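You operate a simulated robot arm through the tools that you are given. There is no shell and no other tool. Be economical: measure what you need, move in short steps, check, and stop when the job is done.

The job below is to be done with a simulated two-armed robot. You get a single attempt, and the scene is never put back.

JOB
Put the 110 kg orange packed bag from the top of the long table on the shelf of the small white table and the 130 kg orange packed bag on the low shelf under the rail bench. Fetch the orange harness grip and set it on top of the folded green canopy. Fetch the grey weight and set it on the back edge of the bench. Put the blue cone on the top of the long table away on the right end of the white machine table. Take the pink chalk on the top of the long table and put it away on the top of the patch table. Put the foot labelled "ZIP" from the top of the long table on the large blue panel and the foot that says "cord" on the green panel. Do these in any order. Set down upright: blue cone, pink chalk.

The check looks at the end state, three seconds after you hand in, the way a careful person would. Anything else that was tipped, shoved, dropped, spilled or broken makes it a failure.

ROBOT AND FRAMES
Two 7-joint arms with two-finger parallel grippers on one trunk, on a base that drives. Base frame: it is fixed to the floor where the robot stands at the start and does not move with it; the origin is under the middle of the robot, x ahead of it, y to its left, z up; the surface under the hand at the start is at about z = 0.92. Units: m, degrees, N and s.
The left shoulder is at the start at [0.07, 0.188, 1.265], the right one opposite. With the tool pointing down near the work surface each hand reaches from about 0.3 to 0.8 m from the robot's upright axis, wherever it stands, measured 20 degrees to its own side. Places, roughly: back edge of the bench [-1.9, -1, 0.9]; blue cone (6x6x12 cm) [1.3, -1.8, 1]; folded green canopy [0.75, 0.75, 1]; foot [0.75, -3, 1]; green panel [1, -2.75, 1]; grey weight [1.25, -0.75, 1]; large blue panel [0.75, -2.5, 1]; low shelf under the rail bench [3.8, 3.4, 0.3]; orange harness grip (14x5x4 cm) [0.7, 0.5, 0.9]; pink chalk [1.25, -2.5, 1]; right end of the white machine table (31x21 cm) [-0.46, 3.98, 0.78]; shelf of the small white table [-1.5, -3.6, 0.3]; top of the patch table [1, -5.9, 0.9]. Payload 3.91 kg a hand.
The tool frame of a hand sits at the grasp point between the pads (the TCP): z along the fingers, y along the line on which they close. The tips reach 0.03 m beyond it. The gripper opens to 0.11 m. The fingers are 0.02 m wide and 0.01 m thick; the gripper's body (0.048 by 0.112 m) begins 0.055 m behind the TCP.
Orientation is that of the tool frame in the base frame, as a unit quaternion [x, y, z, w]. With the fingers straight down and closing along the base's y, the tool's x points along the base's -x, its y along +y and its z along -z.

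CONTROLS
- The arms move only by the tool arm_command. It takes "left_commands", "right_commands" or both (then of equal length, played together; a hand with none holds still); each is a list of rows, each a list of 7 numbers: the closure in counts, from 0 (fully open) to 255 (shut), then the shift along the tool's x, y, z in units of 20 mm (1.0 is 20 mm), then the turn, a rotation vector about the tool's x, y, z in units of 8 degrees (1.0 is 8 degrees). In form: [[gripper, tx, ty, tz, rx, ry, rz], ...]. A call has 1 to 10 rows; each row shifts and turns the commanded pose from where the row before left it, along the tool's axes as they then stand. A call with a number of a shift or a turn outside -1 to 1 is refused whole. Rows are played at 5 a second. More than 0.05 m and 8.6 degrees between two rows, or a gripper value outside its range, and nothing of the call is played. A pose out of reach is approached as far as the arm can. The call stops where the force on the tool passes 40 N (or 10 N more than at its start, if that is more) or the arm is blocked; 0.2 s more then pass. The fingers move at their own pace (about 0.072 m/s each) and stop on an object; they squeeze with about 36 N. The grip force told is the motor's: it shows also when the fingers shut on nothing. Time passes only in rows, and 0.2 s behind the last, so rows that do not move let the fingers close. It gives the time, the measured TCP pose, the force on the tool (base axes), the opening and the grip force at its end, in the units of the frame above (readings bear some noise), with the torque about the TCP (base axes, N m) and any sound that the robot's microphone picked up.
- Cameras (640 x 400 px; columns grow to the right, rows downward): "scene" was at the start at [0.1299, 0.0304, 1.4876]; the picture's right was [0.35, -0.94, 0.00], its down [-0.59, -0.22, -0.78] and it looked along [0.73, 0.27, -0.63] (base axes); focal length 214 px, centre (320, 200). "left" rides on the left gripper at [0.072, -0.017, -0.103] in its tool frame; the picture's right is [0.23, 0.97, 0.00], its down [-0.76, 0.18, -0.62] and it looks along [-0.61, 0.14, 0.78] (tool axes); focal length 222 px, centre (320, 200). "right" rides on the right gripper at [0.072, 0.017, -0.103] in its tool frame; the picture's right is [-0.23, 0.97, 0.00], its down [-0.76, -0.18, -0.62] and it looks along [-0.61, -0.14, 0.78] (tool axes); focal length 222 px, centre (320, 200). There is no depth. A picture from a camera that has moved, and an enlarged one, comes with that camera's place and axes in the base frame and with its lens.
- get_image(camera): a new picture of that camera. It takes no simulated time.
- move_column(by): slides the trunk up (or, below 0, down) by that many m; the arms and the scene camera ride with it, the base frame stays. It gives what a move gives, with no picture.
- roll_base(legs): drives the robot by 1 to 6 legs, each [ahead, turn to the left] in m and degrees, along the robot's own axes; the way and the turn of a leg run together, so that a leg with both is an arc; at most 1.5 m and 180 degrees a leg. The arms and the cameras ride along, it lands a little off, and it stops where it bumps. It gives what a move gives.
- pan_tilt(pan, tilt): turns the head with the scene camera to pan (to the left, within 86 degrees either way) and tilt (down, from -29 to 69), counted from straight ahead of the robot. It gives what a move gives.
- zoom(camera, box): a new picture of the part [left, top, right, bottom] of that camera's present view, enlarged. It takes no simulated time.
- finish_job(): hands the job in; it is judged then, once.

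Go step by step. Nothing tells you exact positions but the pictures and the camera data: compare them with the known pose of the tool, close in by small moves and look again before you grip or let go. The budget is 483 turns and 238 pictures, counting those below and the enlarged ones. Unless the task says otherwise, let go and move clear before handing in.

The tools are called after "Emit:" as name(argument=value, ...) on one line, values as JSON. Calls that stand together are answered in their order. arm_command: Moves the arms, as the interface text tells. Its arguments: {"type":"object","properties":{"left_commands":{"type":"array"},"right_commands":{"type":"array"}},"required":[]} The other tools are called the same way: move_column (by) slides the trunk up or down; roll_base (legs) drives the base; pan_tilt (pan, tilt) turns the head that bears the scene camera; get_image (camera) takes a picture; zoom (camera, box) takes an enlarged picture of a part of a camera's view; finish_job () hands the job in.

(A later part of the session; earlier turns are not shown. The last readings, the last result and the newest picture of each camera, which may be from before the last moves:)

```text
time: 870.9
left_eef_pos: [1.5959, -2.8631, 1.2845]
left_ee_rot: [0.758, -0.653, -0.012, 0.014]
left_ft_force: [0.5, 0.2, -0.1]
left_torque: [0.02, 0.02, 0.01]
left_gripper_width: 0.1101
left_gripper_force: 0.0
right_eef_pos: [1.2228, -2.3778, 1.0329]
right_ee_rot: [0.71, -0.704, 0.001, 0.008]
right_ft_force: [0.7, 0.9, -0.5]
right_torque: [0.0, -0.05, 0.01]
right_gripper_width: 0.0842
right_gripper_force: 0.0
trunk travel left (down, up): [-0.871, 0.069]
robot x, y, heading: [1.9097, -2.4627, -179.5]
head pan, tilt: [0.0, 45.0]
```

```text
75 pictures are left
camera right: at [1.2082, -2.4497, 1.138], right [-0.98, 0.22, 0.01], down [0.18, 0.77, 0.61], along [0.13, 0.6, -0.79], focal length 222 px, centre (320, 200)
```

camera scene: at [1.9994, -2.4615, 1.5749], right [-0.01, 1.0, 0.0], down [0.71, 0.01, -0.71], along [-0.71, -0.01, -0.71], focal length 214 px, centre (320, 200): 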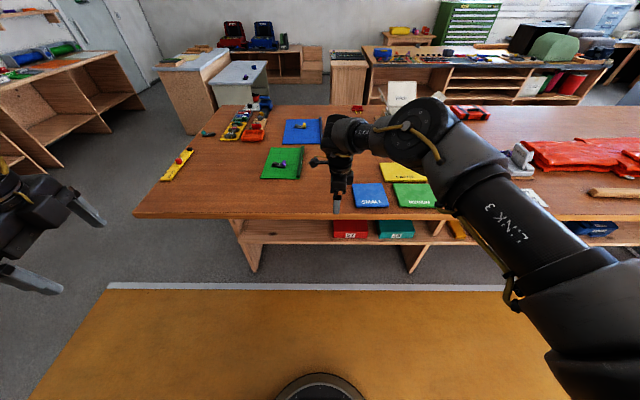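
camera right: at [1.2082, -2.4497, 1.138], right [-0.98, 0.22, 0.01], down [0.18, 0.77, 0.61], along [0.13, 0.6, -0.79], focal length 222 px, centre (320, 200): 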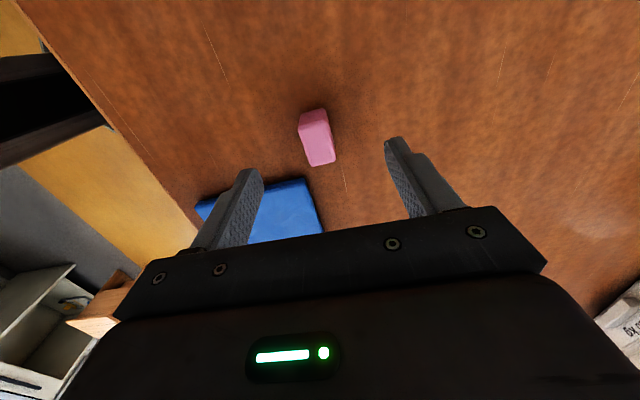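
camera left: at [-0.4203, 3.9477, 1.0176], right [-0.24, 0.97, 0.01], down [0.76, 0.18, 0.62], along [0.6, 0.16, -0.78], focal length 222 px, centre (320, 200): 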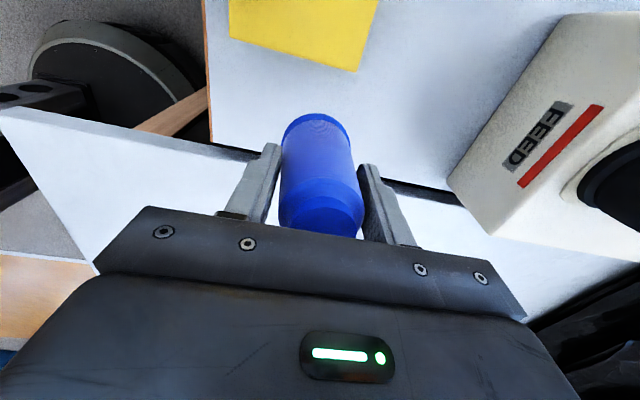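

Emit:
arm_command(right_commands=[[70, 0, -0.15, 0.8, 0, 0, 0], [70, 0, 0, 0.8, 0, 0, 0], [70, 0, 0, 0.8, 0, 0, 0], [70, 0, 0, 0.8, 0, 0, 0], [70, 0, 0, 0.6, 0, 0, 0], [70, 0, 0, 0, 0, 0, 0]])

Emit:
get_image(camera="right")

Emit:
zoom(camera="scene", box=[290, 160, 390, 225])

```text
time: 872.3
left_eef_pos: [1.5966, -2.8646, 1.2837]
left_ee_rot: [0.758, -0.652, -0.012, 0.013]
left_ft_force: [1.6, 0.3, 0.1]
left_torque: [0.01, 0.02, 0.01]
left_gripper_width: 0.11
left_gripper_force: 0.0
right_eef_pos: [1.2351, -2.3833, 0.9611]
right_ee_rot: [0.71, -0.704, 0.001, 0.008]
right_ft_force: [-0.7, 0.2, -0.5]
right_torque: [-0.03, -0.02, -0.02]
right_gripper_width: 0.0801
right_gripper_force: 0.0
right hand out of reach, approached as far as the arm can: row 4, 5
trunk travel left (down, up): [-0.871, 0.069]
robot x, y, heading: [1.9111, -2.4642, -179.7]
head pan, tilt: [0.0, 45.0]
```

```text
74 pictures are left
camera right: at [1.2205, -2.4538, 1.0642], right [-0.98, 0.22, 0.01], down [0.18, 0.77, 0.61], along [0.13, 0.6, -0.79], focal length 222 px, centre (320, 200)
```

right: 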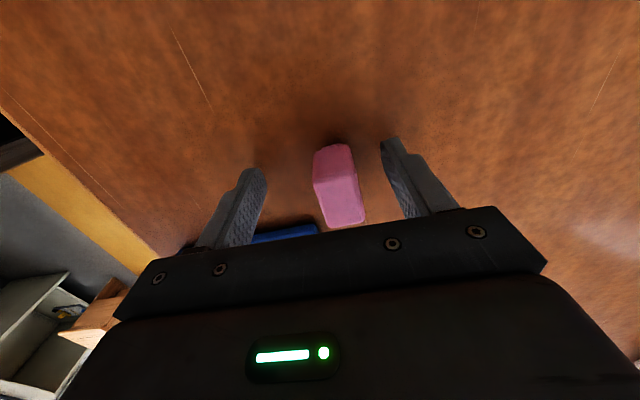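

```text
6.15 times, centred on (340, 192) of scene
camera zoom: at [1.779, -2.4637, 1.5749], right [-0.01, 1.0, 0.0], down [0.71, 0.01, -0.71], along [-0.71, -0.01, -0.71], focal length 1320 px, centre (197, 246)
```

zoom: 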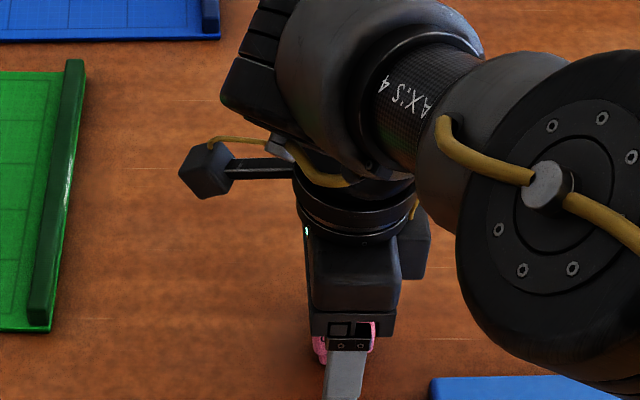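

Slightly short in reach at this trunk height; I'll swap some trunk height for arm height and re-centre.

Emit:
arm_command(right_commands=[[70, 0, 0, -1, 0, 0, 0], [70, 0, 0, -1, 0, 0, 0], [70, 0, 0, -1, 0, 0, 0], [70, 0, 0, -1, 0, 0, 0], [70, 0, 0, 0, 0, 0, 0]])

Emit:
move_column(by=-0.07)

Emit:
get_image(camera="right")

```text
time: 873.5
left_eef_pos: [1.5952, -2.8637, 1.2828]
left_ee_rot: [0.758, -0.653, -0.013, 0.014]
left_ft_force: [-0.2, 0.3, 0.5]
left_torque: [-0.05, 0.03, 0.06]
left_gripper_width: 0.1097
left_gripper_force: 0.1
right_eef_pos: [1.2359, -2.3819, 1.0401]
right_ee_rot: [0.71, -0.705, 0.001, 0.008]
right_ft_force: [0.3, -0.3, 0.5]
right_torque: [0.0, 0.01, -0.03]
right_gripper_width: 0.0802
right_gripper_force: 0.1
trunk travel left (down, up): [-0.871, 0.069]
robot x, y, heading: [1.9127, -2.4645, -179.7]
head pan, tilt: [0.0, 45.0]
```

```text
time: 874.5
left_eef_pos: [1.5953, -2.8628, 1.2151]
left_ee_rot: [0.758, -0.652, -0.012, 0.013]
left_ft_force: [0.5, -1.0, 0.1]
left_torque: [0.06, -0.03, -0.01]
left_gripper_width: 0.1099
left_gripper_force: 0.0
right_eef_pos: [1.2368, -2.382, 0.9702]
right_ee_rot: [0.71, -0.704, 0.001, 0.008]
right_ft_force: [-0.1, -0.3, 0.3]
right_torque: [-0.03, 0.01, 0.02]
right_gripper_width: 0.0795
right_gripper_force: 0.1
trunk travel left (down, up): [-0.801, 0.139]
robot x, y, heading: [1.912, -2.4616, -179.8]
head pan, tilt: [0.0, 45.0]
```

```text
72 pictures are left
camera right: at [1.2211, -2.4524, 1.075], right [-0.98, 0.22, 0.01], down [0.18, 0.77, 0.61], along [0.13, 0.6, -0.79], focal length 222 px, centre (320, 200)
```

right: 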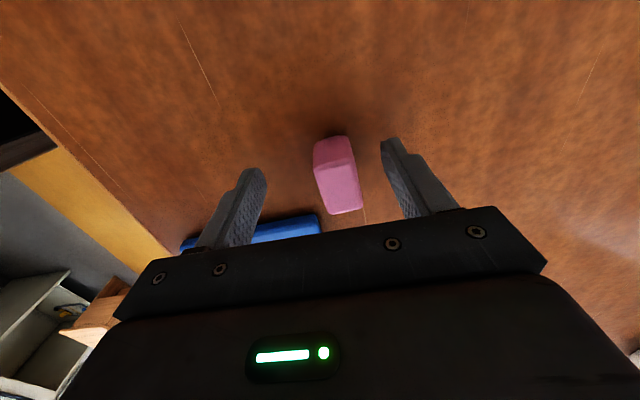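

Emit:
arm_command(right_commands=[[70, -0.2, 0.5, 0.3, 0, 0, 0], [70, 0, 0, 0.35, 0, 0, 0], [70, 0, 0, 0, 0, 0, 0]])

Emit:
arm_command(right_commands=[[150, 0, 0, 0, 0, 0, 0], [200, 0, 0, 0, 0, 0, 0], [255, 0, 0, 0, 0, 0, 0], [255, 0, 0, 0, 0, 0, 0], [255, 0, 0, 0, 0, 0, 0], [255, 0, 0, -0.4, 0, 0, 0], [255, 0, 0, -0.5, 0, 0, 0], [255, 0, 0, -0.5, 0, 0, 0], [255, 0, 0, 0, 0, 0, 0]])

Emit:
get_image(camera="right")

```text
time: 875.4
left_eef_pos: [1.5952, -2.8633, 1.213]
left_ee_rot: [0.757, -0.653, -0.012, 0.014]
left_ft_force: [-0.1, -0.8, 0.2]
left_torque: [0.02, 0.01, 0.01]
left_gripper_width: 0.11
left_gripper_force: 0.1
right_eef_pos: [1.2263, -2.3772, 0.9589]
right_ee_rot: [0.709, -0.705, 0.002, 0.007]
right_ft_force: [-1.0, 0.8, -0.3]
right_torque: [-0.01, -0.03, -0.01]
right_gripper_width: 0.0798
right_gripper_force: 0.0
trunk travel left (down, up): [-0.801, 0.139]
robot x, y, heading: [1.91, -2.4616, -179.4]
head pan, tilt: [0.0, 45.0]
```

```text
time: 877.4
left_eef_pos: [1.5946, -2.8632, 1.2136]
left_ee_rot: [0.758, -0.652, -0.011, 0.014]
left_ft_force: [0.4, 0.4, -0.5]
left_torque: [-0.02, -0.01, -0.02]
left_gripper_width: 0.1101
left_gripper_force: 0.0
right_eef_pos: [1.2257, -2.3775, 0.9855]
right_ee_rot: [0.709, -0.705, 0.002, 0.007]
right_ft_force: [1.0, 0.1, -0.8]
right_torque: [0.0, -0.05, 0.02]
right_gripper_width: 0.0231
right_gripper_force: 35.5
trunk travel left (down, up): [-0.801, 0.139]
robot x, y, heading: [1.9086, -2.4624, -179.5]
head pan, tilt: [0.0, 45.0]
```

```text
71 pictures are left
camera right: at [1.2111, -2.4485, 1.0895], right [-0.98, 0.22, 0.01], down [0.18, 0.77, 0.61], along [0.13, 0.6, -0.79], focal length 222 px, centre (320, 200)
```

right: 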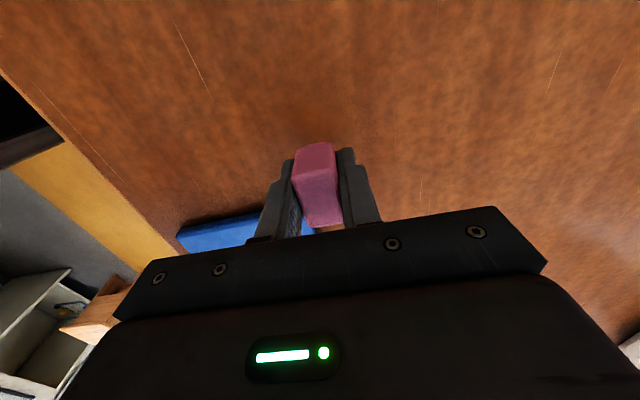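

The chalk is held upright. Lift, back away, and head −y toward the patch table.

Emit:
move_column(by=0.13)

Emit:
roll_base(legs=[[-0.25, 0], [0, 89.5], [1.5, 0], [0.4, 0]])

Emit:
pan_tilt(pan=-25, tilt=25)

Emit:
get_image(camera="scene")

```text
time: 878.9
left_eef_pos: [1.5957, -2.8641, 1.3437]
left_ee_rot: [0.757, -0.653, -0.012, 0.014]
left_ft_force: [-0.4, 0.9, 0.2]
left_torque: [0.03, -0.02, 0.02]
left_gripper_width: 0.1102
left_gripper_force: 0.1
right_eef_pos: [1.2259, -2.3768, 1.1165]
right_ee_rot: [0.709, -0.705, 0.001, 0.007]
right_ft_force: [-1.0, 0.5, -0.1]
right_torque: [0.0, -0.03, 0.02]
right_gripper_width: 0.0231
right_gripper_force: 35.7
trunk travel left (down, up): [-0.931, 0.009]
robot x, y, heading: [1.9115, -2.4634, -179.5]
head pan, tilt: [0.0, 45.0]
```

```text
time: 893.7
left_eef_pos: [2.5695, -4.6711, 1.3439]
left_ee_rot: [0.997, 0.071, 0.0, 0.019]
left_ft_force: [-0.4, 0.2, 0.4]
left_torque: [-0.01, 0.01, 0.04]
left_gripper_width: 0.11
left_gripper_force: 0.1
right_eef_pos: [2.081, -5.0368, 1.1175]
right_ee_rot: [1.0, 0.001, 0.006, 0.005]
right_ft_force: [0.9, 0.4, -0.4]
right_torque: [-0.02, 0.03, 0.02]
right_gripper_width: 0.0232
right_gripper_force: 36.1
trunk travel left (down, up): [-0.931, 0.009]
robot x, y, heading: [2.1714, -4.3564, -89.9]
head pan, tilt: [0.0, 45.0]
```

```text
time: 894.6
left_eef_pos: [2.569, -4.675, 1.3438]
left_ee_rot: [0.997, 0.07, 0.001, 0.018]
left_ft_force: [0.2, 0.0, 0.9]
left_torque: [0.03, -0.01, -0.02]
left_gripper_width: 0.11
left_gripper_force: 0.1
right_eef_pos: [2.081, -5.0393, 1.1156]
right_ee_rot: [1.0, -0.001, 0.006, 0.003]
right_ft_force: [0.1, -0.3, -0.4]
right_torque: [0.0, -0.03, 0.01]
right_gripper_width: 0.0231
right_gripper_force: 35.7
trunk travel left (down, up): [-0.931, 0.009]
robot x, y, heading: [2.1733, -4.3583, -90.0]
head pan, tilt: [-25.0, 25.0]
```

```text
70 pictures are left
camera scene: at [2.1319, -4.4904, 1.6653], right [-0.91, 0.42, 0.0], down [0.18, 0.39, -0.91], along [-0.38, -0.82, -0.42], focal length 214 px, centre (320, 200)
```

scene: 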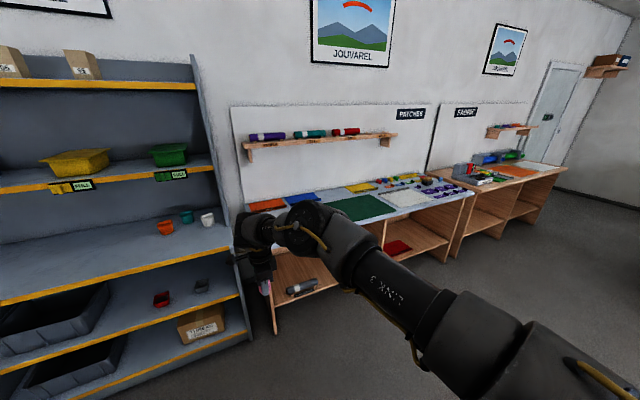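

Emit:
zoom(camera="scene", box=[235, 155, 485, 260])

```text
2.56 times, centred on (360, 208) of scene
camera zoom: at [2.1319, -4.4904, 1.6653], right [-0.91, 0.42, 0.0], down [0.18, 0.39, -0.91], along [-0.38, -0.82, -0.42], focal length 549 px, centre (218, 181)
```

zoom: 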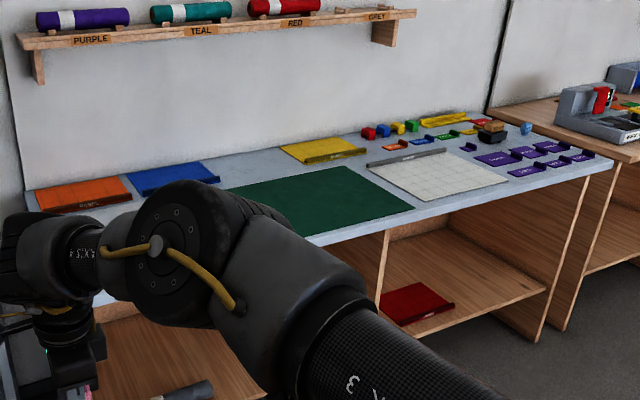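

The patch table's front edge is at y ≈ −5.48. I'll drive in front of it and look for a bare spot on top.

Emit:
roll_base(legs=[[0, -90], [0.95, 0], [0, 90], [0.35, 0]])

Emit:
pan_tilt(pan=10, tilt=40)

Emit:
get_image(camera="scene")

```text
time: 909.1
left_eef_pos: [1.6322, -5.0148, 1.3448]
left_ee_rot: [0.996, 0.085, 0.001, 0.02]
left_ft_force: [-0.1, 0.6, 0.3]
left_torque: [0.01, 0.03, 0.01]
left_gripper_width: 0.11
left_gripper_force: 0.0
right_eef_pos: [1.1545, -5.3944, 1.117]
right_ee_rot: [1.0, 0.014, 0.006, 0.005]
right_ft_force: [0.6, -0.1, -0.7]
right_torque: [0.0, -0.01, 0.0]
right_gripper_width: 0.0233
right_gripper_force: 35.9
trunk travel left (down, up): [-0.931, 0.009]
robot x, y, heading: [1.2231, -4.7074, -88.1]
head pan, tilt: [-25.0, 25.0]
```

```text
time: 910.1
left_eef_pos: [1.633, -5.0169, 1.3444]
left_ee_rot: [0.996, 0.085, 0.002, 0.019]
left_ft_force: [0.4, -0.2, 0.3]
left_torque: [-0.02, -0.06, -0.03]
left_gripper_width: 0.1099
left_gripper_force: 0.0
right_eef_pos: [1.154, -5.3966, 1.1156]
right_ee_rot: [1.0, 0.015, 0.006, 0.004]
right_ft_force: [0.2, -0.3, -1.8]
right_torque: [-0.01, -0.01, -0.02]
right_gripper_width: 0.0232
right_gripper_force: 36.5
trunk travel left (down, up): [-0.931, 0.009]
robot x, y, heading: [1.2269, -4.708, -88.1]
head pan, tilt: [10.0, 40.0]
```

```text
68 pictures are left
camera scene: at [1.243, -4.8445, 1.6421], right [-0.98, -0.2, 0.0], down [-0.13, 0.63, -0.77], along [0.16, -0.75, -0.64], focal length 214 px, centre (320, 200)
```

scene: 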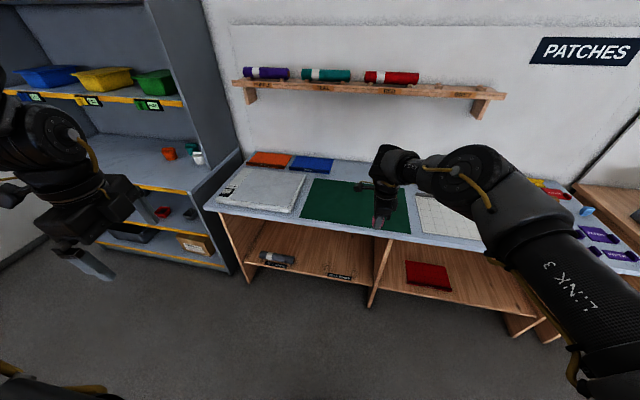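

Emit:
zoom(camera="scene", box=[205, 130, 465, 255])

```text
2.46 times, centred on (335, 192) of scene
camera zoom: at [1.243, -4.8445, 1.6421], right [-0.98, -0.2, 0.0], down [-0.13, 0.63, -0.77], along [0.16, -0.75, -0.64], focal length 528 px, centre (283, 218)
```

zoom: 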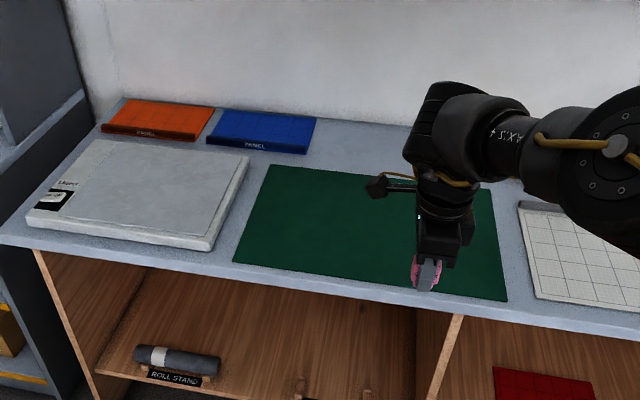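

Bare top near the front is limited by a mat and panels here; I'll look at the right half of the table from further along.

Emit:
roll_base(legs=[[0, -90], [0.65, 0], [0, 88]])

Emit:
pan_tilt(pan=15, tilt=42)

Emit:
get_image(camera="scene")

```text
time: 921.3
left_eef_pos: [0.9742, -5.0555, 1.3443]
left_ee_rot: [0.998, 0.064, 0.001, 0.017]
left_ft_force: [0.1, -0.1, -0.6]
left_torque: [0.02, -0.01, -0.01]
left_gripper_width: 0.1102
left_gripper_force: 0.0
right_eef_pos: [0.48, -5.4138, 1.1142]
right_ee_rot: [1.0, -0.007, 0.006, 0.004]
right_ft_force: [0.0, 0.0, -0.6]
right_torque: [-0.04, 0.0, 0.01]
right_gripper_width: 0.0233
right_gripper_force: 36.1
trunk travel left (down, up): [-0.931, 0.009]
robot x, y, heading: [0.5787, -4.731, -90.8]
head pan, tilt: [10.0, 40.0]
```

```text
time: 921.9
left_eef_pos: [0.9732, -5.0555, 1.3434]
left_ee_rot: [0.998, 0.064, 0.001, 0.018]
left_ft_force: [-0.1, 0.5, 1.0]
left_torque: [-0.03, 0.01, -0.03]
left_gripper_width: 0.11
left_gripper_force: 0.1
right_eef_pos: [0.4807, -5.4147, 1.1147]
right_ee_rot: [1.0, -0.008, 0.007, 0.004]
right_ft_force: [-0.1, -0.5, -0.2]
right_torque: [0.01, 0.0, 0.0]
right_gripper_width: 0.0232
right_gripper_force: 35.8
trunk travel left (down, up): [-0.931, 0.009]
robot x, y, heading: [0.5838, -4.7296, -90.4]
head pan, tilt: [15.0, 42.0]
```

```text
66 pictures are left
camera scene: at [0.5991, -4.8632, 1.6392], right [-0.97, -0.25, 0.0], down [-0.17, 0.65, -0.74], along [0.18, -0.72, -0.67], focal length 214 px, centre (320, 200)
```

scene: 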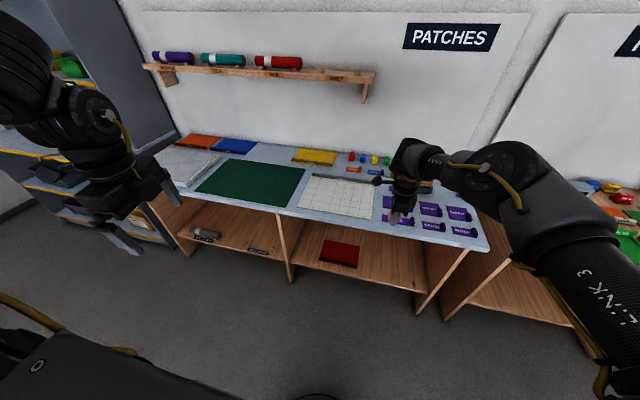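

Emit:
zoom(camera="scene", box=[270, 140, 500, 255])

```text
2.78 times, centred on (385, 198) of scene
camera zoom: at [0.5991, -4.8632, 1.6392], right [-0.97, -0.25, 0.0], down [-0.17, 0.65, -0.74], along [0.18, -0.72, -0.67], focal length 597 px, centre (139, 207)
```

zoom: 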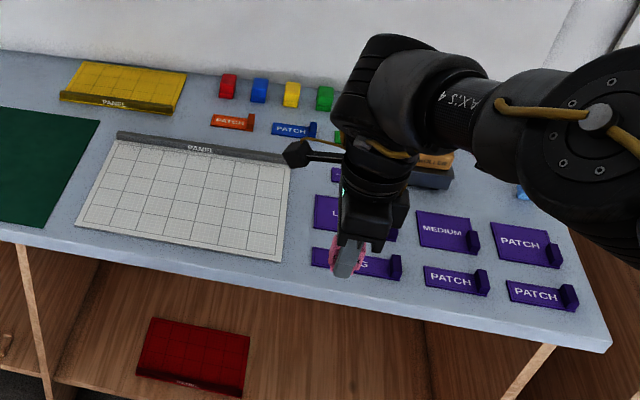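

The gap between the green mat and the white grid panel (≈5 cm wide, x ≈ 0.92, y ≈ −5.6) is bare top. I'll turn the chalk 90° so it fits there lengthwise.

Emit:
arm_command(right_commands=[[255, 0, -1, 0, 0, 0, -1], [255, 0, -1, 0, 0, 0, -1], [255, 0, -1, 0, 0, 0, -1], [255, 0, -1, 0, 0, 0, -1], [255, 0, -1, 0, 0, 0, -1], [255, 0, -0.5, 0, 0, 0, -1], [255, 0, 0, 0, 0, 0, -1], [255, 0, 0, 0, 0, 0, -1], [255, 0, 0, 0, 0, 0, -1], [255, 0, 0, 0, 0, 0, -1]])

Emit:
arm_command(right_commands=[[255, 0, 0, 0, 0, 0, -0.6], [255, 0, 0, 0, 0, 0, -0.65], [255, 0, 0, 0, 0, 0, 0]])

Emit:
get_image(camera="right")

```text
time: 924.1
left_eef_pos: [0.9743, -5.0563, 1.3423]
left_ee_rot: [0.998, 0.065, 0.001, 0.019]
left_ft_force: [0.9, -0.9, 0.6]
left_torque: [-0.01, 0.04, -0.01]
left_gripper_width: 0.11
left_gripper_force: 0.0
right_eef_pos: [0.4496, -5.3103, 1.1143]
right_ee_rot: [0.77, 0.638, 0.001, 0.007]
right_ft_force: [0.5, 0.3, -0.8]
right_torque: [-0.01, -0.05, 0.04]
right_gripper_width: 0.0229
right_gripper_force: 36.5
trunk travel left (down, up): [-0.931, 0.009]
robot x, y, heading: [0.5813, -4.7324, -90.6]
head pan, tilt: [15.0, 42.0]
```

```text
time: 924.9
left_eef_pos: [0.9733, -5.0555, 1.3436]
left_ee_rot: [0.998, 0.064, 0.002, 0.017]
left_ft_force: [0.5, 0.2, -0.4]
left_torque: [0.03, 0.0, -0.01]
left_gripper_width: 0.11
left_gripper_force: 0.0
right_eef_pos: [0.4876, -5.2662, 1.1241]
right_ee_rot: [0.714, 0.7, 0.0, 0.007]
right_ft_force: [0.1, 0.1, -1.0]
right_torque: [0.04, 0.04, 0.0]
right_gripper_width: 0.0234
right_gripper_force: 36.0
right hand out of reach, approached as far as the arm can: row 1, 2
trunk travel left (down, up): [-0.931, 0.009]
robot x, y, heading: [0.5783, -4.7351, -90.5]
head pan, tilt: [15.0, 42.0]
```

```text
64 pictures are left
camera right: at [0.5034, -5.1934, 1.2277], right [0.97, -0.25, 0.01], down [-0.2, -0.75, 0.63], along [-0.14, -0.61, -0.78], focal length 222 px, centre (320, 200)
```

right: 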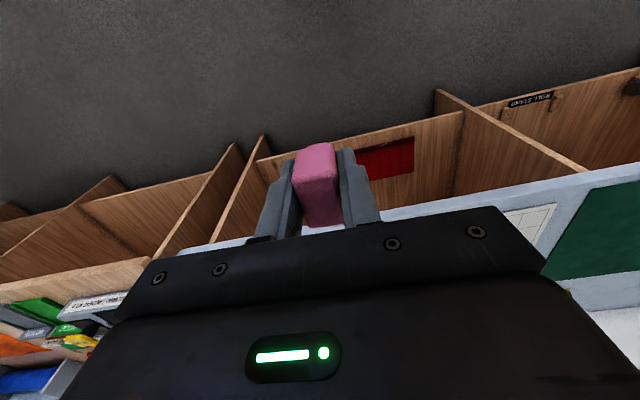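

Chalk turned. The gap is x 0.892–0.95; target [0.921, −5.61]. Shift the base accordingly.

Emit:
roll_base(legs=[[0, 90.5], [0.433, 0], [0, -90], [0.25, 0]])

Emit:
pan_tilt(pan=-10, tilt=55)

Emit:
get_image(camera="scene")

Emit:
get_image(camera="right")

```text
time: 936.7
left_eef_pos: [1.426, -5.2823, 1.3457]
left_ee_rot: [0.996, 0.084, 0.002, 0.019]
left_ft_force: [0.4, 0.3, 0.1]
left_torque: [-0.02, 0.02, 0.03]
left_gripper_width: 0.1099
left_gripper_force: 0.0
right_eef_pos: [0.9462, -5.5117, 1.1274]
right_ee_rot: [0.7, 0.714, -0.001, 0.008]
right_ft_force: [0.2, 0.0, -0.3]
right_torque: [-0.04, -0.02, -0.02]
right_gripper_width: 0.0231
right_gripper_force: 36.5
trunk travel left (down, up): [-0.931, 0.009]
robot x, y, heading: [1.0186, -4.9823, -88.0]
head pan, tilt: [15.0, 42.0]
```

```text
time: 937.5
left_eef_pos: [1.4252, -5.2858, 1.3441]
left_ee_rot: [0.996, 0.083, 0.001, 0.017]
left_ft_force: [0.4, -0.8, 0.7]
left_torque: [0.01, 0.01, 0.03]
left_gripper_width: 0.1102
left_gripper_force: 0.0
right_eef_pos: [0.945, -5.5173, 1.1251]
right_ee_rot: [0.7, 0.714, 0.0, 0.007]
right_ft_force: [0.6, -0.2, -0.2]
right_torque: [0.01, 0.0, 0.0]
right_gripper_width: 0.0233
right_gripper_force: 35.8
trunk travel left (down, up): [-0.931, 0.009]
robot x, y, heading: [1.0197, -4.9754, -88.4]
head pan, tilt: [-10.0, 55.0]
```

```text
63 pictures are left
camera scene: at [1.0088, -5.1006, 1.6214], right [-0.99, 0.15, 0.0], down [0.12, 0.81, -0.57], along [-0.08, -0.57, -0.82], focal length 214 px, centre (320, 200)
```

scene: 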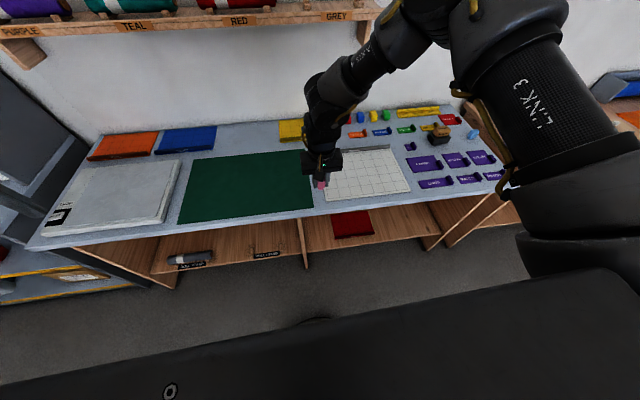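

```text
62 pictures are left
camera right: at [0.9604, -5.4424, 1.2274], right [0.98, -0.21, 0.01], down [-0.17, -0.76, 0.63], along [-0.12, -0.62, -0.78], focal length 222 px, centre (320, 200)
```

right: 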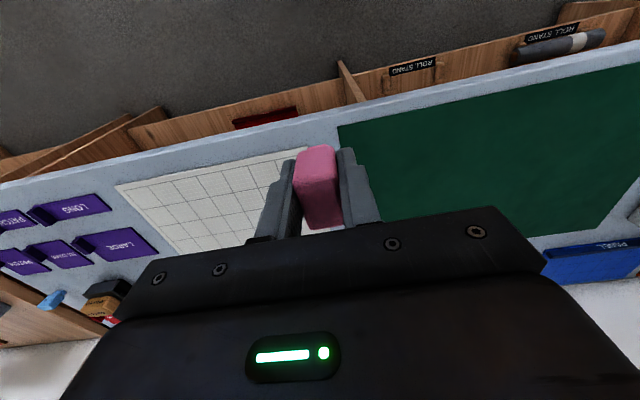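

Emit:
roll_base(legs=[[0.09, 0]])

Emit:
move_column(by=-0.13)

Emit:
get_image(camera="right")

Emit:
zoom(camera="scene", box=[250, 120, 420, 230])

```text
time: 938.6
left_eef_pos: [1.428, -5.3567, 1.3478]
left_ee_rot: [0.996, 0.084, 0.001, 0.025]
left_ft_force: [-0.5, -0.3, 0.7]
left_torque: [-0.04, 0.0, -0.02]
left_gripper_width: 0.1101
left_gripper_force: 0.1
right_eef_pos: [0.9483, -5.5892, 1.1332]
right_ee_rot: [0.7, 0.714, -0.005, 0.012]
right_ft_force: [0.7, 0.4, 0.5]
right_torque: [-0.01, 0.01, 0.0]
right_gripper_width: 0.0233
right_gripper_force: 35.9
trunk travel left (down, up): [-0.931, 0.009]
robot x, y, heading: [1.0211, -5.0724, -88.5]
head pan, tilt: [-10.0, 55.0]
```

```text
time: 940.2
left_eef_pos: [1.4271, -5.3687, 1.2155]
left_ee_rot: [0.996, 0.084, 0.0, 0.022]
left_ft_force: [0.0, -0.7, -0.2]
left_torque: [0.01, 0.02, 0.01]
left_gripper_width: 0.1102
left_gripper_force: 0.1
right_eef_pos: [0.9494, -5.6, 0.9974]
right_ee_rot: [0.7, 0.714, 0.0, 0.009]
right_ft_force: [0.4, 0.3, -0.7]
right_torque: [0.04, -0.02, 0.03]
right_gripper_width: 0.0232
right_gripper_force: 35.9
trunk travel left (down, up): [-0.801, 0.139]
robot x, y, heading: [1.0176, -5.0679, -88.3]
head pan, tilt: [-10.0, 55.0]
```

```text
61 pictures are left
camera right: at [0.9632, -5.5259, 1.1001], right [0.98, -0.21, 0.01], down [-0.17, -0.76, 0.63], along [-0.12, -0.62, -0.77], focal length 222 px, centre (320, 200)
```

right: 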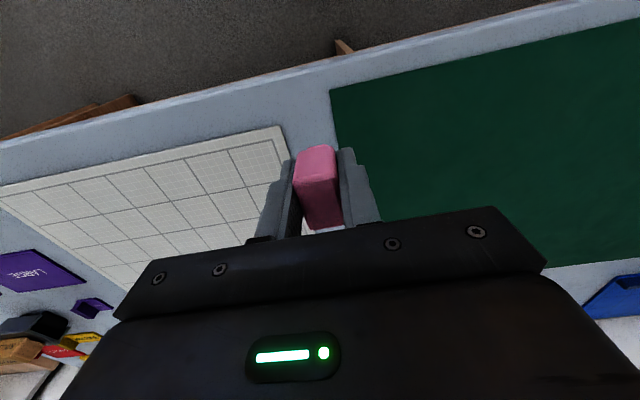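

```text
3.64 times, centred on (335, 175) of scene
camera zoom: at [1.0113, -5.1893, 1.4914], right [-0.99, 0.15, 0.0], down [0.12, 0.81, -0.57], along [-0.08, -0.57, -0.82], focal length 780 px, centre (266, 291)
```

zoom: 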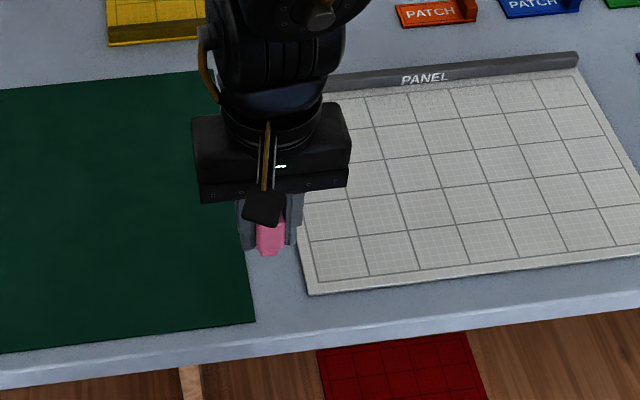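

The gap centre measures x ≈ 0.9415 between mat and grid. Shift 8 mm and lower gently until contact.

Emit:
arm_command(right_commands=[[255, 0, -0.4, 0, 0, 0, 0], [255, 0, 0, 0.6, 0, 0, 0], [255, 0, 0, 0.6, 0, 0, 0], [255, 0, 0, 0.6, 0, 0, 0], [255, 0, 0, 0.4, 0, 0, 0], [255, 0, 0, 0, 0, 0, 0]])

Emit:
get_image(camera="right")

```text
time: 941.6
left_eef_pos: [1.4276, -5.368, 1.2153]
left_ee_rot: [0.996, 0.084, 0.002, 0.021]
left_ft_force: [-0.1, -0.3, 0.4]
left_torque: [0.01, 0.0, 0.01]
left_gripper_width: 0.1101
left_gripper_force: 0.1
right_eef_pos: [0.947, -5.5929, 0.9569]
right_ee_rot: [0.7, 0.714, -0.002, 0.01]
right_ft_force: [-0.5, 0.0, -0.2]
right_torque: [-0.01, 0.01, 0.0]
right_gripper_width: 0.0233
right_gripper_force: 36.2
right hand out of reach, approached as far as the arm can: row 3, 4
trunk travel left (down, up): [-0.801, 0.139]
robot x, y, heading: [1.0197, -5.0628, -88.3]
head pan, tilt: [-10.0, 55.0]
```

```text
59 pictures are left
camera right: at [0.9617, -5.5185, 1.0583], right [0.98, -0.21, 0.01], down [-0.17, -0.75, 0.63], along [-0.12, -0.62, -0.77], focal length 222 px, centre (320, 200)
```

right: 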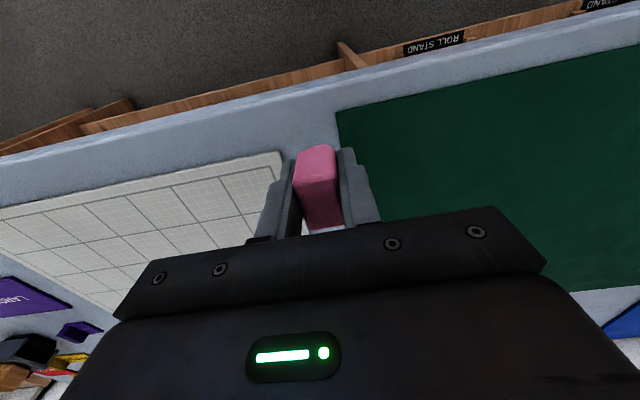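

Emit:
arm_command(right_commands=[[255, 0, -0.3, -0.3, 0, 0, 0], [255, 0, 0, 0, 0, 0, 0]])

Emit:
move_column(by=-0.017)

Emit:
get_image(camera="right")

```text
time: 942.2
left_eef_pos: [1.4278, -5.3665, 1.2157]
left_ee_rot: [0.996, 0.084, 0.001, 0.021]
left_ft_force: [0.7, -0.4, 0.0]
left_torque: [0.0, 0.03, 0.01]
left_gripper_width: 0.1103
left_gripper_force: 0.0
right_eef_pos: [0.9422, -5.5924, 0.9621]
right_ee_rot: [0.701, 0.713, -0.003, 0.01]
right_ft_force: [-0.2, 0.2, 0.1]
right_torque: [-0.01, 0.03, -0.02]
right_gripper_width: 0.023
right_gripper_force: 36.0
right hand out of reach, approached as far as the arm can: row 1
trunk travel left (down, up): [-0.801, 0.139]
robot x, y, heading: [1.0224, -5.0635, -88.5]
head pan, tilt: [-10.0, 55.0]
```

```text
time: 942.9
left_eef_pos: [1.4281, -5.3681, 1.1992]
left_ee_rot: [0.996, 0.084, 0.0, 0.021]
left_ft_force: [-0.1, -0.2, -0.3]
left_torque: [0.01, 0.0, 0.0]
left_gripper_width: 0.1102
left_gripper_force: 0.0
right_eef_pos: [0.9421, -5.5924, 0.9458]
right_ee_rot: [0.701, 0.713, -0.002, 0.01]
right_ft_force: [0.0, 0.2, -1.0]
right_torque: [0.0, -0.04, 0.0]
right_gripper_width: 0.0231
right_gripper_force: 36.0
trunk travel left (down, up): [-0.784, 0.156]
robot x, y, heading: [1.0206, -5.065, -88.4]
head pan, tilt: [-10.0, 55.0]
```

```text
58 pictures are left
camera right: at [0.9568, -5.5178, 1.0473], right [0.98, -0.21, 0.01], down [-0.17, -0.75, 0.63], along [-0.12, -0.62, -0.77], focal length 222 px, centre (320, 200)
```

right: 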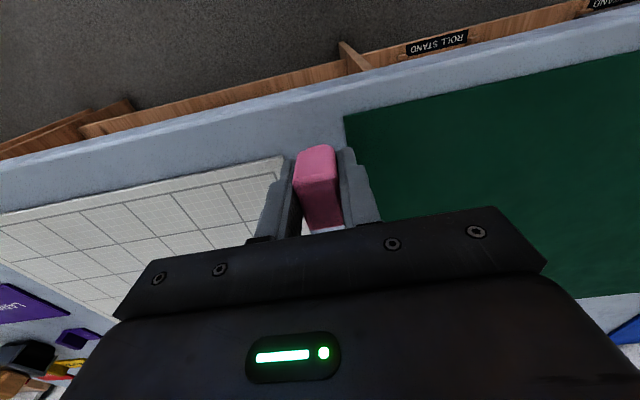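

Emit:
move_column(by=-0.005)

Emit:
arm_command(right_commands=[[255, 0, 0, 0.1, 0, 0, 0], [255, 0, 0, 0, 0, 0, 0]])

```text
time: 943.4
left_eef_pos: [1.427, -5.3692, 1.1931]
left_ee_rot: [0.996, 0.084, 0.001, 0.021]
left_ft_force: [0.8, 0.3, 0.3]
left_torque: [0.01, -0.03, 0.01]
left_gripper_width: 0.1097
left_gripper_force: 0.1
right_eef_pos: [0.9419, -5.5929, 0.9396]
right_ee_rot: [0.701, 0.713, -0.002, 0.009]
right_ft_force: [-0.1, -0.9, -0.4]
right_torque: [-0.01, -0.01, 0.03]
right_gripper_width: 0.0232
right_gripper_force: 36.1
trunk travel left (down, up): [-0.779, 0.161]
robot x, y, heading: [1.0166, -5.07, -88.4]
head pan, tilt: [-10.0, 55.0]
```

```text
time: 944.0
left_eef_pos: [1.4273, -5.3678, 1.1927]
left_ee_rot: [0.996, 0.084, 0.001, 0.021]
left_ft_force: [0.8, 0.0, -0.2]
left_torque: [0.02, -0.04, -0.07]
left_gripper_width: 0.1099
left_gripper_force: 0.1
right_eef_pos: [0.9429, -5.5912, 0.9395]
right_ee_rot: [0.701, 0.713, -0.003, 0.01]
right_ft_force: [0.1, -0.3, 0.1]
right_torque: [-0.01, 0.0, -0.02]
right_gripper_width: 0.0233
right_gripper_force: 36.2
trunk travel left (down, up): [-0.779, 0.161]
robot x, y, heading: [1.0224, -5.0646, -88.5]
head pan, tilt: [-10.0, 55.0]
```

Emit:
move_column(by=-0.003)

Emit:
move_column(by=-0.002)

```text
time: 944.5
left_eef_pos: [1.4283, -5.3688, 1.1903]
left_ee_rot: [0.996, 0.083, 0.001, 0.021]
left_ft_force: [-0.1, 0.7, 0.6]
left_torque: [-0.03, 0.01, 0.01]
left_gripper_width: 0.1098
left_gripper_force: 0.1
right_eef_pos: [0.9426, -5.5928, 0.9357]
right_ee_rot: [0.701, 0.713, -0.003, 0.01]
right_ft_force: [0.2, 0.1, -0.4]
right_torque: [0.03, -0.01, -0.02]
right_gripper_width: 0.0233
right_gripper_force: 35.9
trunk travel left (down, up): [-0.776, 0.164]
robot x, y, heading: [1.0184, -5.0688, -88.2]
head pan, tilt: [-10.0, 55.0]
```

```text
time: 945.0
left_eef_pos: [1.4279, -5.3675, 1.1879]
left_ee_rot: [0.996, 0.084, 0.001, 0.021]
left_ft_force: [-0.3, 0.2, 0.3]
left_torque: [0.01, 0.01, 0.0]
left_gripper_width: 0.1097
left_gripper_force: 0.0
right_eef_pos: [0.9425, -5.5913, 0.9337]
right_ee_rot: [0.701, 0.713, -0.003, 0.009]
right_ft_force: [-0.3, -0.9, -1.5]
right_torque: [0.0, 0.02, 0.01]
right_gripper_width: 0.023
right_gripper_force: 35.7
trunk travel left (down, up): [-0.774, 0.166]
robot x, y, heading: [1.0216, -5.0676, -88.4]
head pan, tilt: [-10.0, 55.0]
```

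Emit:
move_column(by=-0.003)

Emit:
move_column(by=-0.003)

Emit:
zoom(camera="scene", box=[270, 130, 370, 215])

```text
time: 945.6
left_eef_pos: [1.4281, -5.3694, 1.1851]
left_ee_rot: [0.996, 0.085, 0.001, 0.021]
left_ft_force: [-0.3, 0.2, 0.4]
left_torque: [-0.01, 0.06, 0.01]
left_gripper_width: 0.1101
left_gripper_force: 0.1
right_eef_pos: [0.9422, -5.5919, 0.9298]
right_ee_rot: [0.702, 0.713, -0.002, 0.009]
right_ft_force: [-0.4, 0.8, -0.1]
right_torque: [-0.02, 0.01, 0.03]
right_gripper_width: 0.0232
right_gripper_force: 35.9
trunk travel left (down, up): [-0.771, 0.169]
robot x, y, heading: [1.023, -5.0658, -88.6]
head pan, tilt: [-10.0, 55.0]
```

```text
time: 946.1
left_eef_pos: [1.4267, -5.3688, 1.1825]
left_ee_rot: [0.996, 0.084, 0.001, 0.021]
left_ft_force: [-0.2, -0.3, 0.3]
left_torque: [-0.01, 0.0, 0.02]
left_gripper_width: 0.1098
left_gripper_force: 0.0
right_eef_pos: [0.9421, -5.5926, 0.9278]
right_ee_rot: [0.701, 0.713, -0.003, 0.01]
right_ft_force: [0.7, 0.1, -0.6]
right_torque: [-0.01, 0.01, 0.0]
right_gripper_width: 0.0231
right_gripper_force: 35.9
trunk travel left (down, up): [-0.768, 0.172]
robot x, y, heading: [1.02, -5.0658, -88.6]
head pan, tilt: [-10.0, 55.0]
```

```text
4.71 times, centred on (320, 172) of scene
camera zoom: at [1.0114, -5.1882, 1.4584], right [-0.99, 0.15, 0.0], down [0.12, 0.81, -0.57], along [-0.08, -0.57, -0.82], focal length 1009 px, centre (320, 329)
```

zoom: 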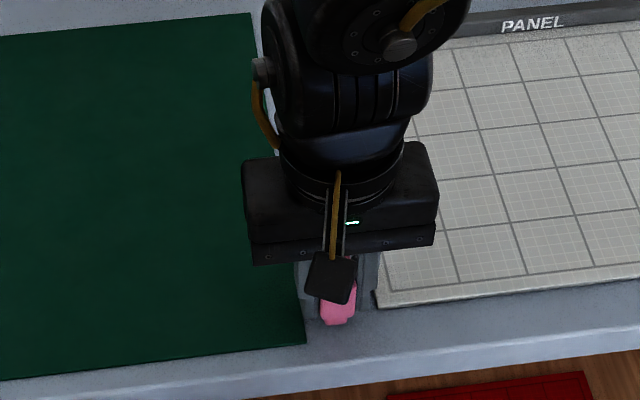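

Emit:
move_column(by=-0.003)

Emit:
move_column(by=-0.002)

Emit:
move_column(by=-0.002)

```text
time: 946.6
left_eef_pos: [1.4282, -5.3687, 1.1797]
left_ee_rot: [0.996, 0.084, 0.001, 0.02]
left_ft_force: [-0.3, -1.2, 0.2]
left_torque: [-0.01, 0.01, 0.01]
left_gripper_width: 0.1102
left_gripper_force: 0.2
right_eef_pos: [0.9416, -5.5921, 0.9243]
right_ee_rot: [0.701, 0.713, -0.002, 0.01]
right_ft_force: [-0.2, -0.3, -0.7]
right_torque: [0.0, 0.02, -0.01]
right_gripper_width: 0.0231
right_gripper_force: 36.1
trunk travel left (down, up): [-0.765, 0.175]
robot x, y, heading: [1.0225, -5.0653, -88.5]
head pan, tilt: [-10.0, 55.0]
```

```text
time: 947.1
left_eef_pos: [1.4276, -5.3692, 1.1782]
left_ee_rot: [0.996, 0.084, 0.0, 0.02]
left_ft_force: [0.5, -0.9, 0.0]
left_torque: [-0.01, -0.01, 0.0]
left_gripper_width: 0.11
left_gripper_force: 0.1
right_eef_pos: [0.9414, -5.5921, 0.9225]
right_ee_rot: [0.702, 0.713, -0.003, 0.01]
right_ft_force: [0.4, 0.1, -1.1]
right_torque: [0.0, 0.0, 0.03]
right_gripper_width: 0.023
right_gripper_force: 36.0
trunk travel left (down, up): [-0.763, 0.177]
robot x, y, heading: [1.0205, -5.0644, -88.3]
head pan, tilt: [-10.0, 55.0]
```

```text
time: 947.6
left_eef_pos: [1.428, -5.368, 1.1757]
left_ee_rot: [0.996, 0.084, 0.001, 0.021]
left_ft_force: [0.2, 0.2, 1.1]
left_torque: [0.01, 0.0, 0.03]
left_gripper_width: 0.1101
left_gripper_force: 0.0
right_eef_pos: [0.9412, -5.5918, 0.9199]
right_ee_rot: [0.701, 0.713, -0.003, 0.01]
right_ft_force: [0.3, 0.1, 0.3]
right_torque: [-0.02, 0.01, 0.02]
right_gripper_width: 0.0231
right_gripper_force: 36.1
trunk travel left (down, up): [-0.761, 0.179]
robot x, y, heading: [1.0192, -5.0719, -88.6]
head pan, tilt: [-10.0, 55.0]
```

Emit:
get_image(camera="right")

```text
56 pictures are left
camera right: at [0.957, -5.5177, 1.0223], right [0.98, -0.21, 0.01], down [-0.17, -0.75, 0.63], along [-0.12, -0.62, -0.77], focal length 222 px, centre (320, 200)
```

right: 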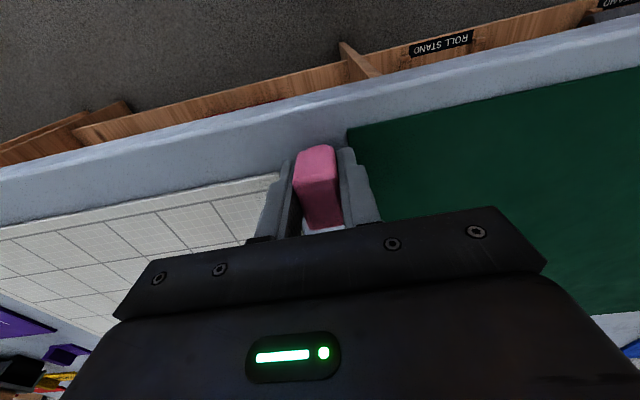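

The table top is lower than assumed (≈0.87). Keep lowering in small steps.

Emit:
move_column(by=-0.005)

Emit:
move_column(by=-0.003)

Emit:
move_column(by=-0.002)

```text
time: 948.2
left_eef_pos: [1.4277, -5.3662, 1.1711]
left_ee_rot: [0.996, 0.084, 0.002, 0.021]
left_ft_force: [0.0, -0.1, -0.9]
left_torque: [0.0, 0.03, 0.0]
left_gripper_width: 0.11
left_gripper_force: 0.0
right_eef_pos: [0.9416, -5.593, 0.9179]
right_ee_rot: [0.702, 0.712, -0.004, 0.012]
right_ft_force: [-3.5, 1.6, 23.0]
right_torque: [0.21, 0.15, 0.03]
right_gripper_width: 0.0234
right_gripper_force: 35.8
trunk travel left (down, up): [-0.756, 0.184]
robot x, y, heading: [1.0206, -5.0648, -88.4]
head pan, tilt: [-10.0, 55.0]
```

```text
time: 948.7
left_eef_pos: [1.428, -5.3665, 1.1684]
left_ee_rot: [0.996, 0.084, 0.001, 0.022]
left_ft_force: [0.0, 0.4, 0.5]
left_torque: [0.0, -0.03, -0.04]
left_gripper_width: 0.1101
left_gripper_force: 0.1
right_eef_pos: [0.9419, -5.5927, 0.914]
right_ee_rot: [0.702, 0.712, -0.004, 0.012]
right_ft_force: [-3.0, -3.7, 36.3]
right_torque: [0.24, 0.17, -0.01]
right_gripper_width: 0.0238
right_gripper_force: 36.3
trunk travel left (down, up): [-0.753, 0.187]
robot x, y, heading: [1.021, -5.0649, -88.3]
head pan, tilt: [-10.0, 55.0]
```

```text
time: 949.2
left_eef_pos: [1.428, -5.3668, 1.1664]
left_ee_rot: [0.996, 0.083, 0.002, 0.021]
left_ft_force: [-0.1, -0.3, 0.3]
left_torque: [0.02, -0.06, 0.0]
left_gripper_width: 0.1101
left_gripper_force: 0.1
right_eef_pos: [0.9425, -5.5911, 0.9136]
right_ee_rot: [0.702, 0.712, -0.004, 0.012]
right_ft_force: [-1.8, -6.2, 37.1]
right_torque: [0.13, 0.0, -0.06]
right_gripper_width: 0.0234
right_gripper_force: 36.7
trunk travel left (down, up): [-0.751, 0.189]
robot x, y, heading: [1.0189, -5.065, -88.7]
head pan, tilt: [-10.0, 55.0]
```

Contact made (a bit hard). Ease back up and release slowly.

Emit:
move_column(by=0.005)

Emit:
get_image(camera="right")

```text
time: 949.8
left_eef_pos: [1.4271, -5.3678, 1.171]
left_ee_rot: [0.996, 0.084, 0.001, 0.02]
left_ft_force: [-0.5, 1.0, 0.5]
left_torque: [-0.01, -0.01, 0.02]
left_gripper_width: 0.1102
left_gripper_force: 0.2
right_eef_pos: [0.9419, -5.591, 0.9132]
right_ee_rot: [0.701, 0.713, -0.001, 0.008]
right_ft_force: [0.1, 0.2, 0.3]
right_torque: [-0.01, -0.02, 0.0]
right_gripper_width: 0.0232
right_gripper_force: 36.5
trunk travel left (down, up): [-0.756, 0.184]
robot x, y, heading: [1.0207, -5.0702, -88.4]
head pan, tilt: [-10.0, 55.0]
```

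```text
55 pictures are left
camera right: at [0.9567, -5.5156, 1.0157], right [0.98, -0.21, 0.01], down [-0.17, -0.76, 0.63], along [-0.12, -0.62, -0.78], focal length 222 px, centre (320, 200)
```

right: 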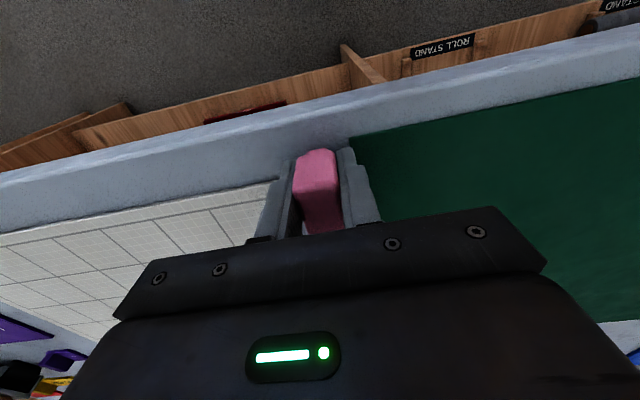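

Emit:
arm_command(right_commands=[[205, 0, 0, 0, 0, 0, 0], [198, 0, 0, 0, 0, 0, 0], [192, 0, 0, 0, 0, 0, 0], [186, 0, 0, 0, 0, 0, 0], [182, 0, 0, 0, 0, 0, 0], [182, 0, 0, 0, 0, 0, 0]])

Emit:
move_column(by=0.02)

Emit:
get_image(camera="right")

```text
time: 951.2
left_eef_pos: [1.4269, -5.3681, 1.1711]
left_ee_rot: [0.996, 0.083, 0.001, 0.022]
left_ft_force: [-1.0, 0.2, -0.1]
left_torque: [0.01, 0.03, 0.04]
left_gripper_width: 0.11
left_gripper_force: 0.1
right_eef_pos: [0.9413, -5.5927, 0.9151]
right_ee_rot: [0.702, 0.712, -0.003, 0.01]
right_ft_force: [-0.2, -0.5, 0.4]
right_torque: [0.01, 0.01, 0.02]
right_gripper_width: 0.0317
right_gripper_force: 0.1
trunk travel left (down, up): [-0.756, 0.184]
robot x, y, heading: [1.021, -5.0636, -88.1]
head pan, tilt: [-10.0, 55.0]
```

```text
time: 951.8
left_eef_pos: [1.4263, -5.3689, 1.1904]
left_ee_rot: [0.996, 0.084, 0.001, 0.021]
left_ft_force: [0.7, 0.6, -0.2]
left_torque: [0.02, 0.0, -0.01]
left_gripper_width: 0.1099
left_gripper_force: 0.0
right_eef_pos: [0.9419, -5.5925, 0.9355]
right_ee_rot: [0.701, 0.713, -0.003, 0.01]
right_ft_force: [0.4, -0.1, 0.5]
right_torque: [0.02, 0.03, -0.01]
right_gripper_width: 0.0312
right_gripper_force: 0.2
trunk travel left (down, up): [-0.776, 0.164]
robot x, y, heading: [1.02, -5.0676, -88.6]
head pan, tilt: [-10.0, 55.0]
```

```text
54 pictures are left
camera right: at [0.9569, -5.5175, 1.0375], right [0.98, -0.21, 0.01], down [-0.17, -0.75, 0.63], along [-0.12, -0.62, -0.77], focal length 222 px, centre (320, 200)
```

right: 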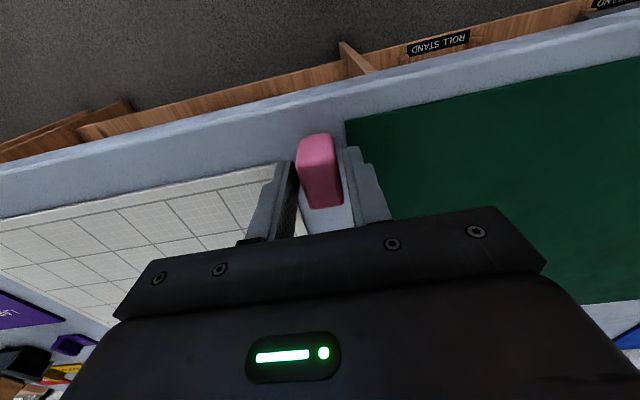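

The chalk stays standing while the hand rises. Raise more, back away and look.

Emit:
move_column(by=0.15)

Emit:
roll_base(legs=[[-0.4, 0]])

Emit:
pan_tilt(pan=5, tilt=40)

Emit:
get_image(camera="scene")

```text
time: 953.6
left_eef_pos: [1.4288, -5.3681, 1.3403]
left_ee_rot: [0.996, 0.084, 0.001, 0.021]
left_ft_force: [0.0, 0.3, -0.4]
left_torque: [0.04, -0.03, 0.0]
left_gripper_width: 0.1101
left_gripper_force: 0.0
right_eef_pos: [0.9419, -5.5914, 1.0858]
right_ee_rot: [0.701, 0.713, -0.003, 0.01]
right_ft_force: [0.9, 0.5, -0.6]
right_torque: [0.05, -0.02, -0.02]
right_gripper_width: 0.0317
right_gripper_force: 0.0
trunk travel left (down, up): [-0.926, 0.014]
robot x, y, heading: [1.0272, -5.0673, -88.3]
head pan, tilt: [-10.0, 55.0]
```

```text
time: 956.1
left_eef_pos: [1.4166, -4.9725, 1.3405]
left_ee_rot: [0.996, 0.081, 0.001, 0.02]
left_ft_force: [0.3, 0.5, -0.3]
left_torque: [0.05, -0.02, -0.02]
left_gripper_width: 0.1099
left_gripper_force: 0.1
right_eef_pos: [0.929, -5.1938, 1.0835]
right_ee_rot: [0.702, 0.712, -0.002, 0.009]
right_ft_force: [0.4, -0.5, -0.3]
right_torque: [-0.02, -0.03, 0.01]
right_gripper_width: 0.0315
right_gripper_force: 0.0
trunk travel left (down, up): [-0.926, 0.014]
robot x, y, heading: [1.0113, -4.6692, -88.6]
head pan, tilt: [-10.0, 55.0]
```

```text
time: 956.9
left_eef_pos: [1.416, -4.9704, 1.3421]
left_ee_rot: [0.996, 0.081, 0.001, 0.021]
left_ft_force: [-0.5, -0.2, 0.6]
left_torque: [0.02, 0.0, 0.0]
left_gripper_width: 0.1099
left_gripper_force: 0.1
right_eef_pos: [0.929, -5.1916, 1.0865]
right_ee_rot: [0.703, 0.711, -0.003, 0.011]
right_ft_force: [0.4, 0.6, 0.5]
right_torque: [0.02, -0.04, 0.0]
right_gripper_width: 0.0313
right_gripper_force: 0.1
trunk travel left (down, up): [-0.926, 0.014]
robot x, y, heading: [1.0095, -4.6635, -88.5]
head pan, tilt: [5.0, 40.0]
```

```text
53 pictures are left
camera scene: at [1.0202, -4.8012, 1.6372], right [-0.99, -0.11, 0.0], down [-0.07, 0.64, -0.77], along [0.09, -0.76, -0.64], focal length 214 px, centre (320, 200)
```

scene: 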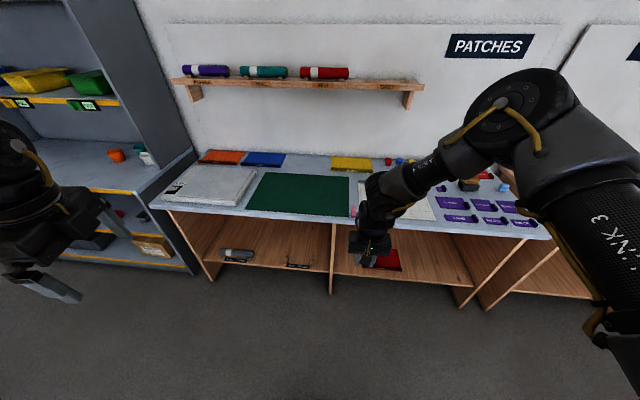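

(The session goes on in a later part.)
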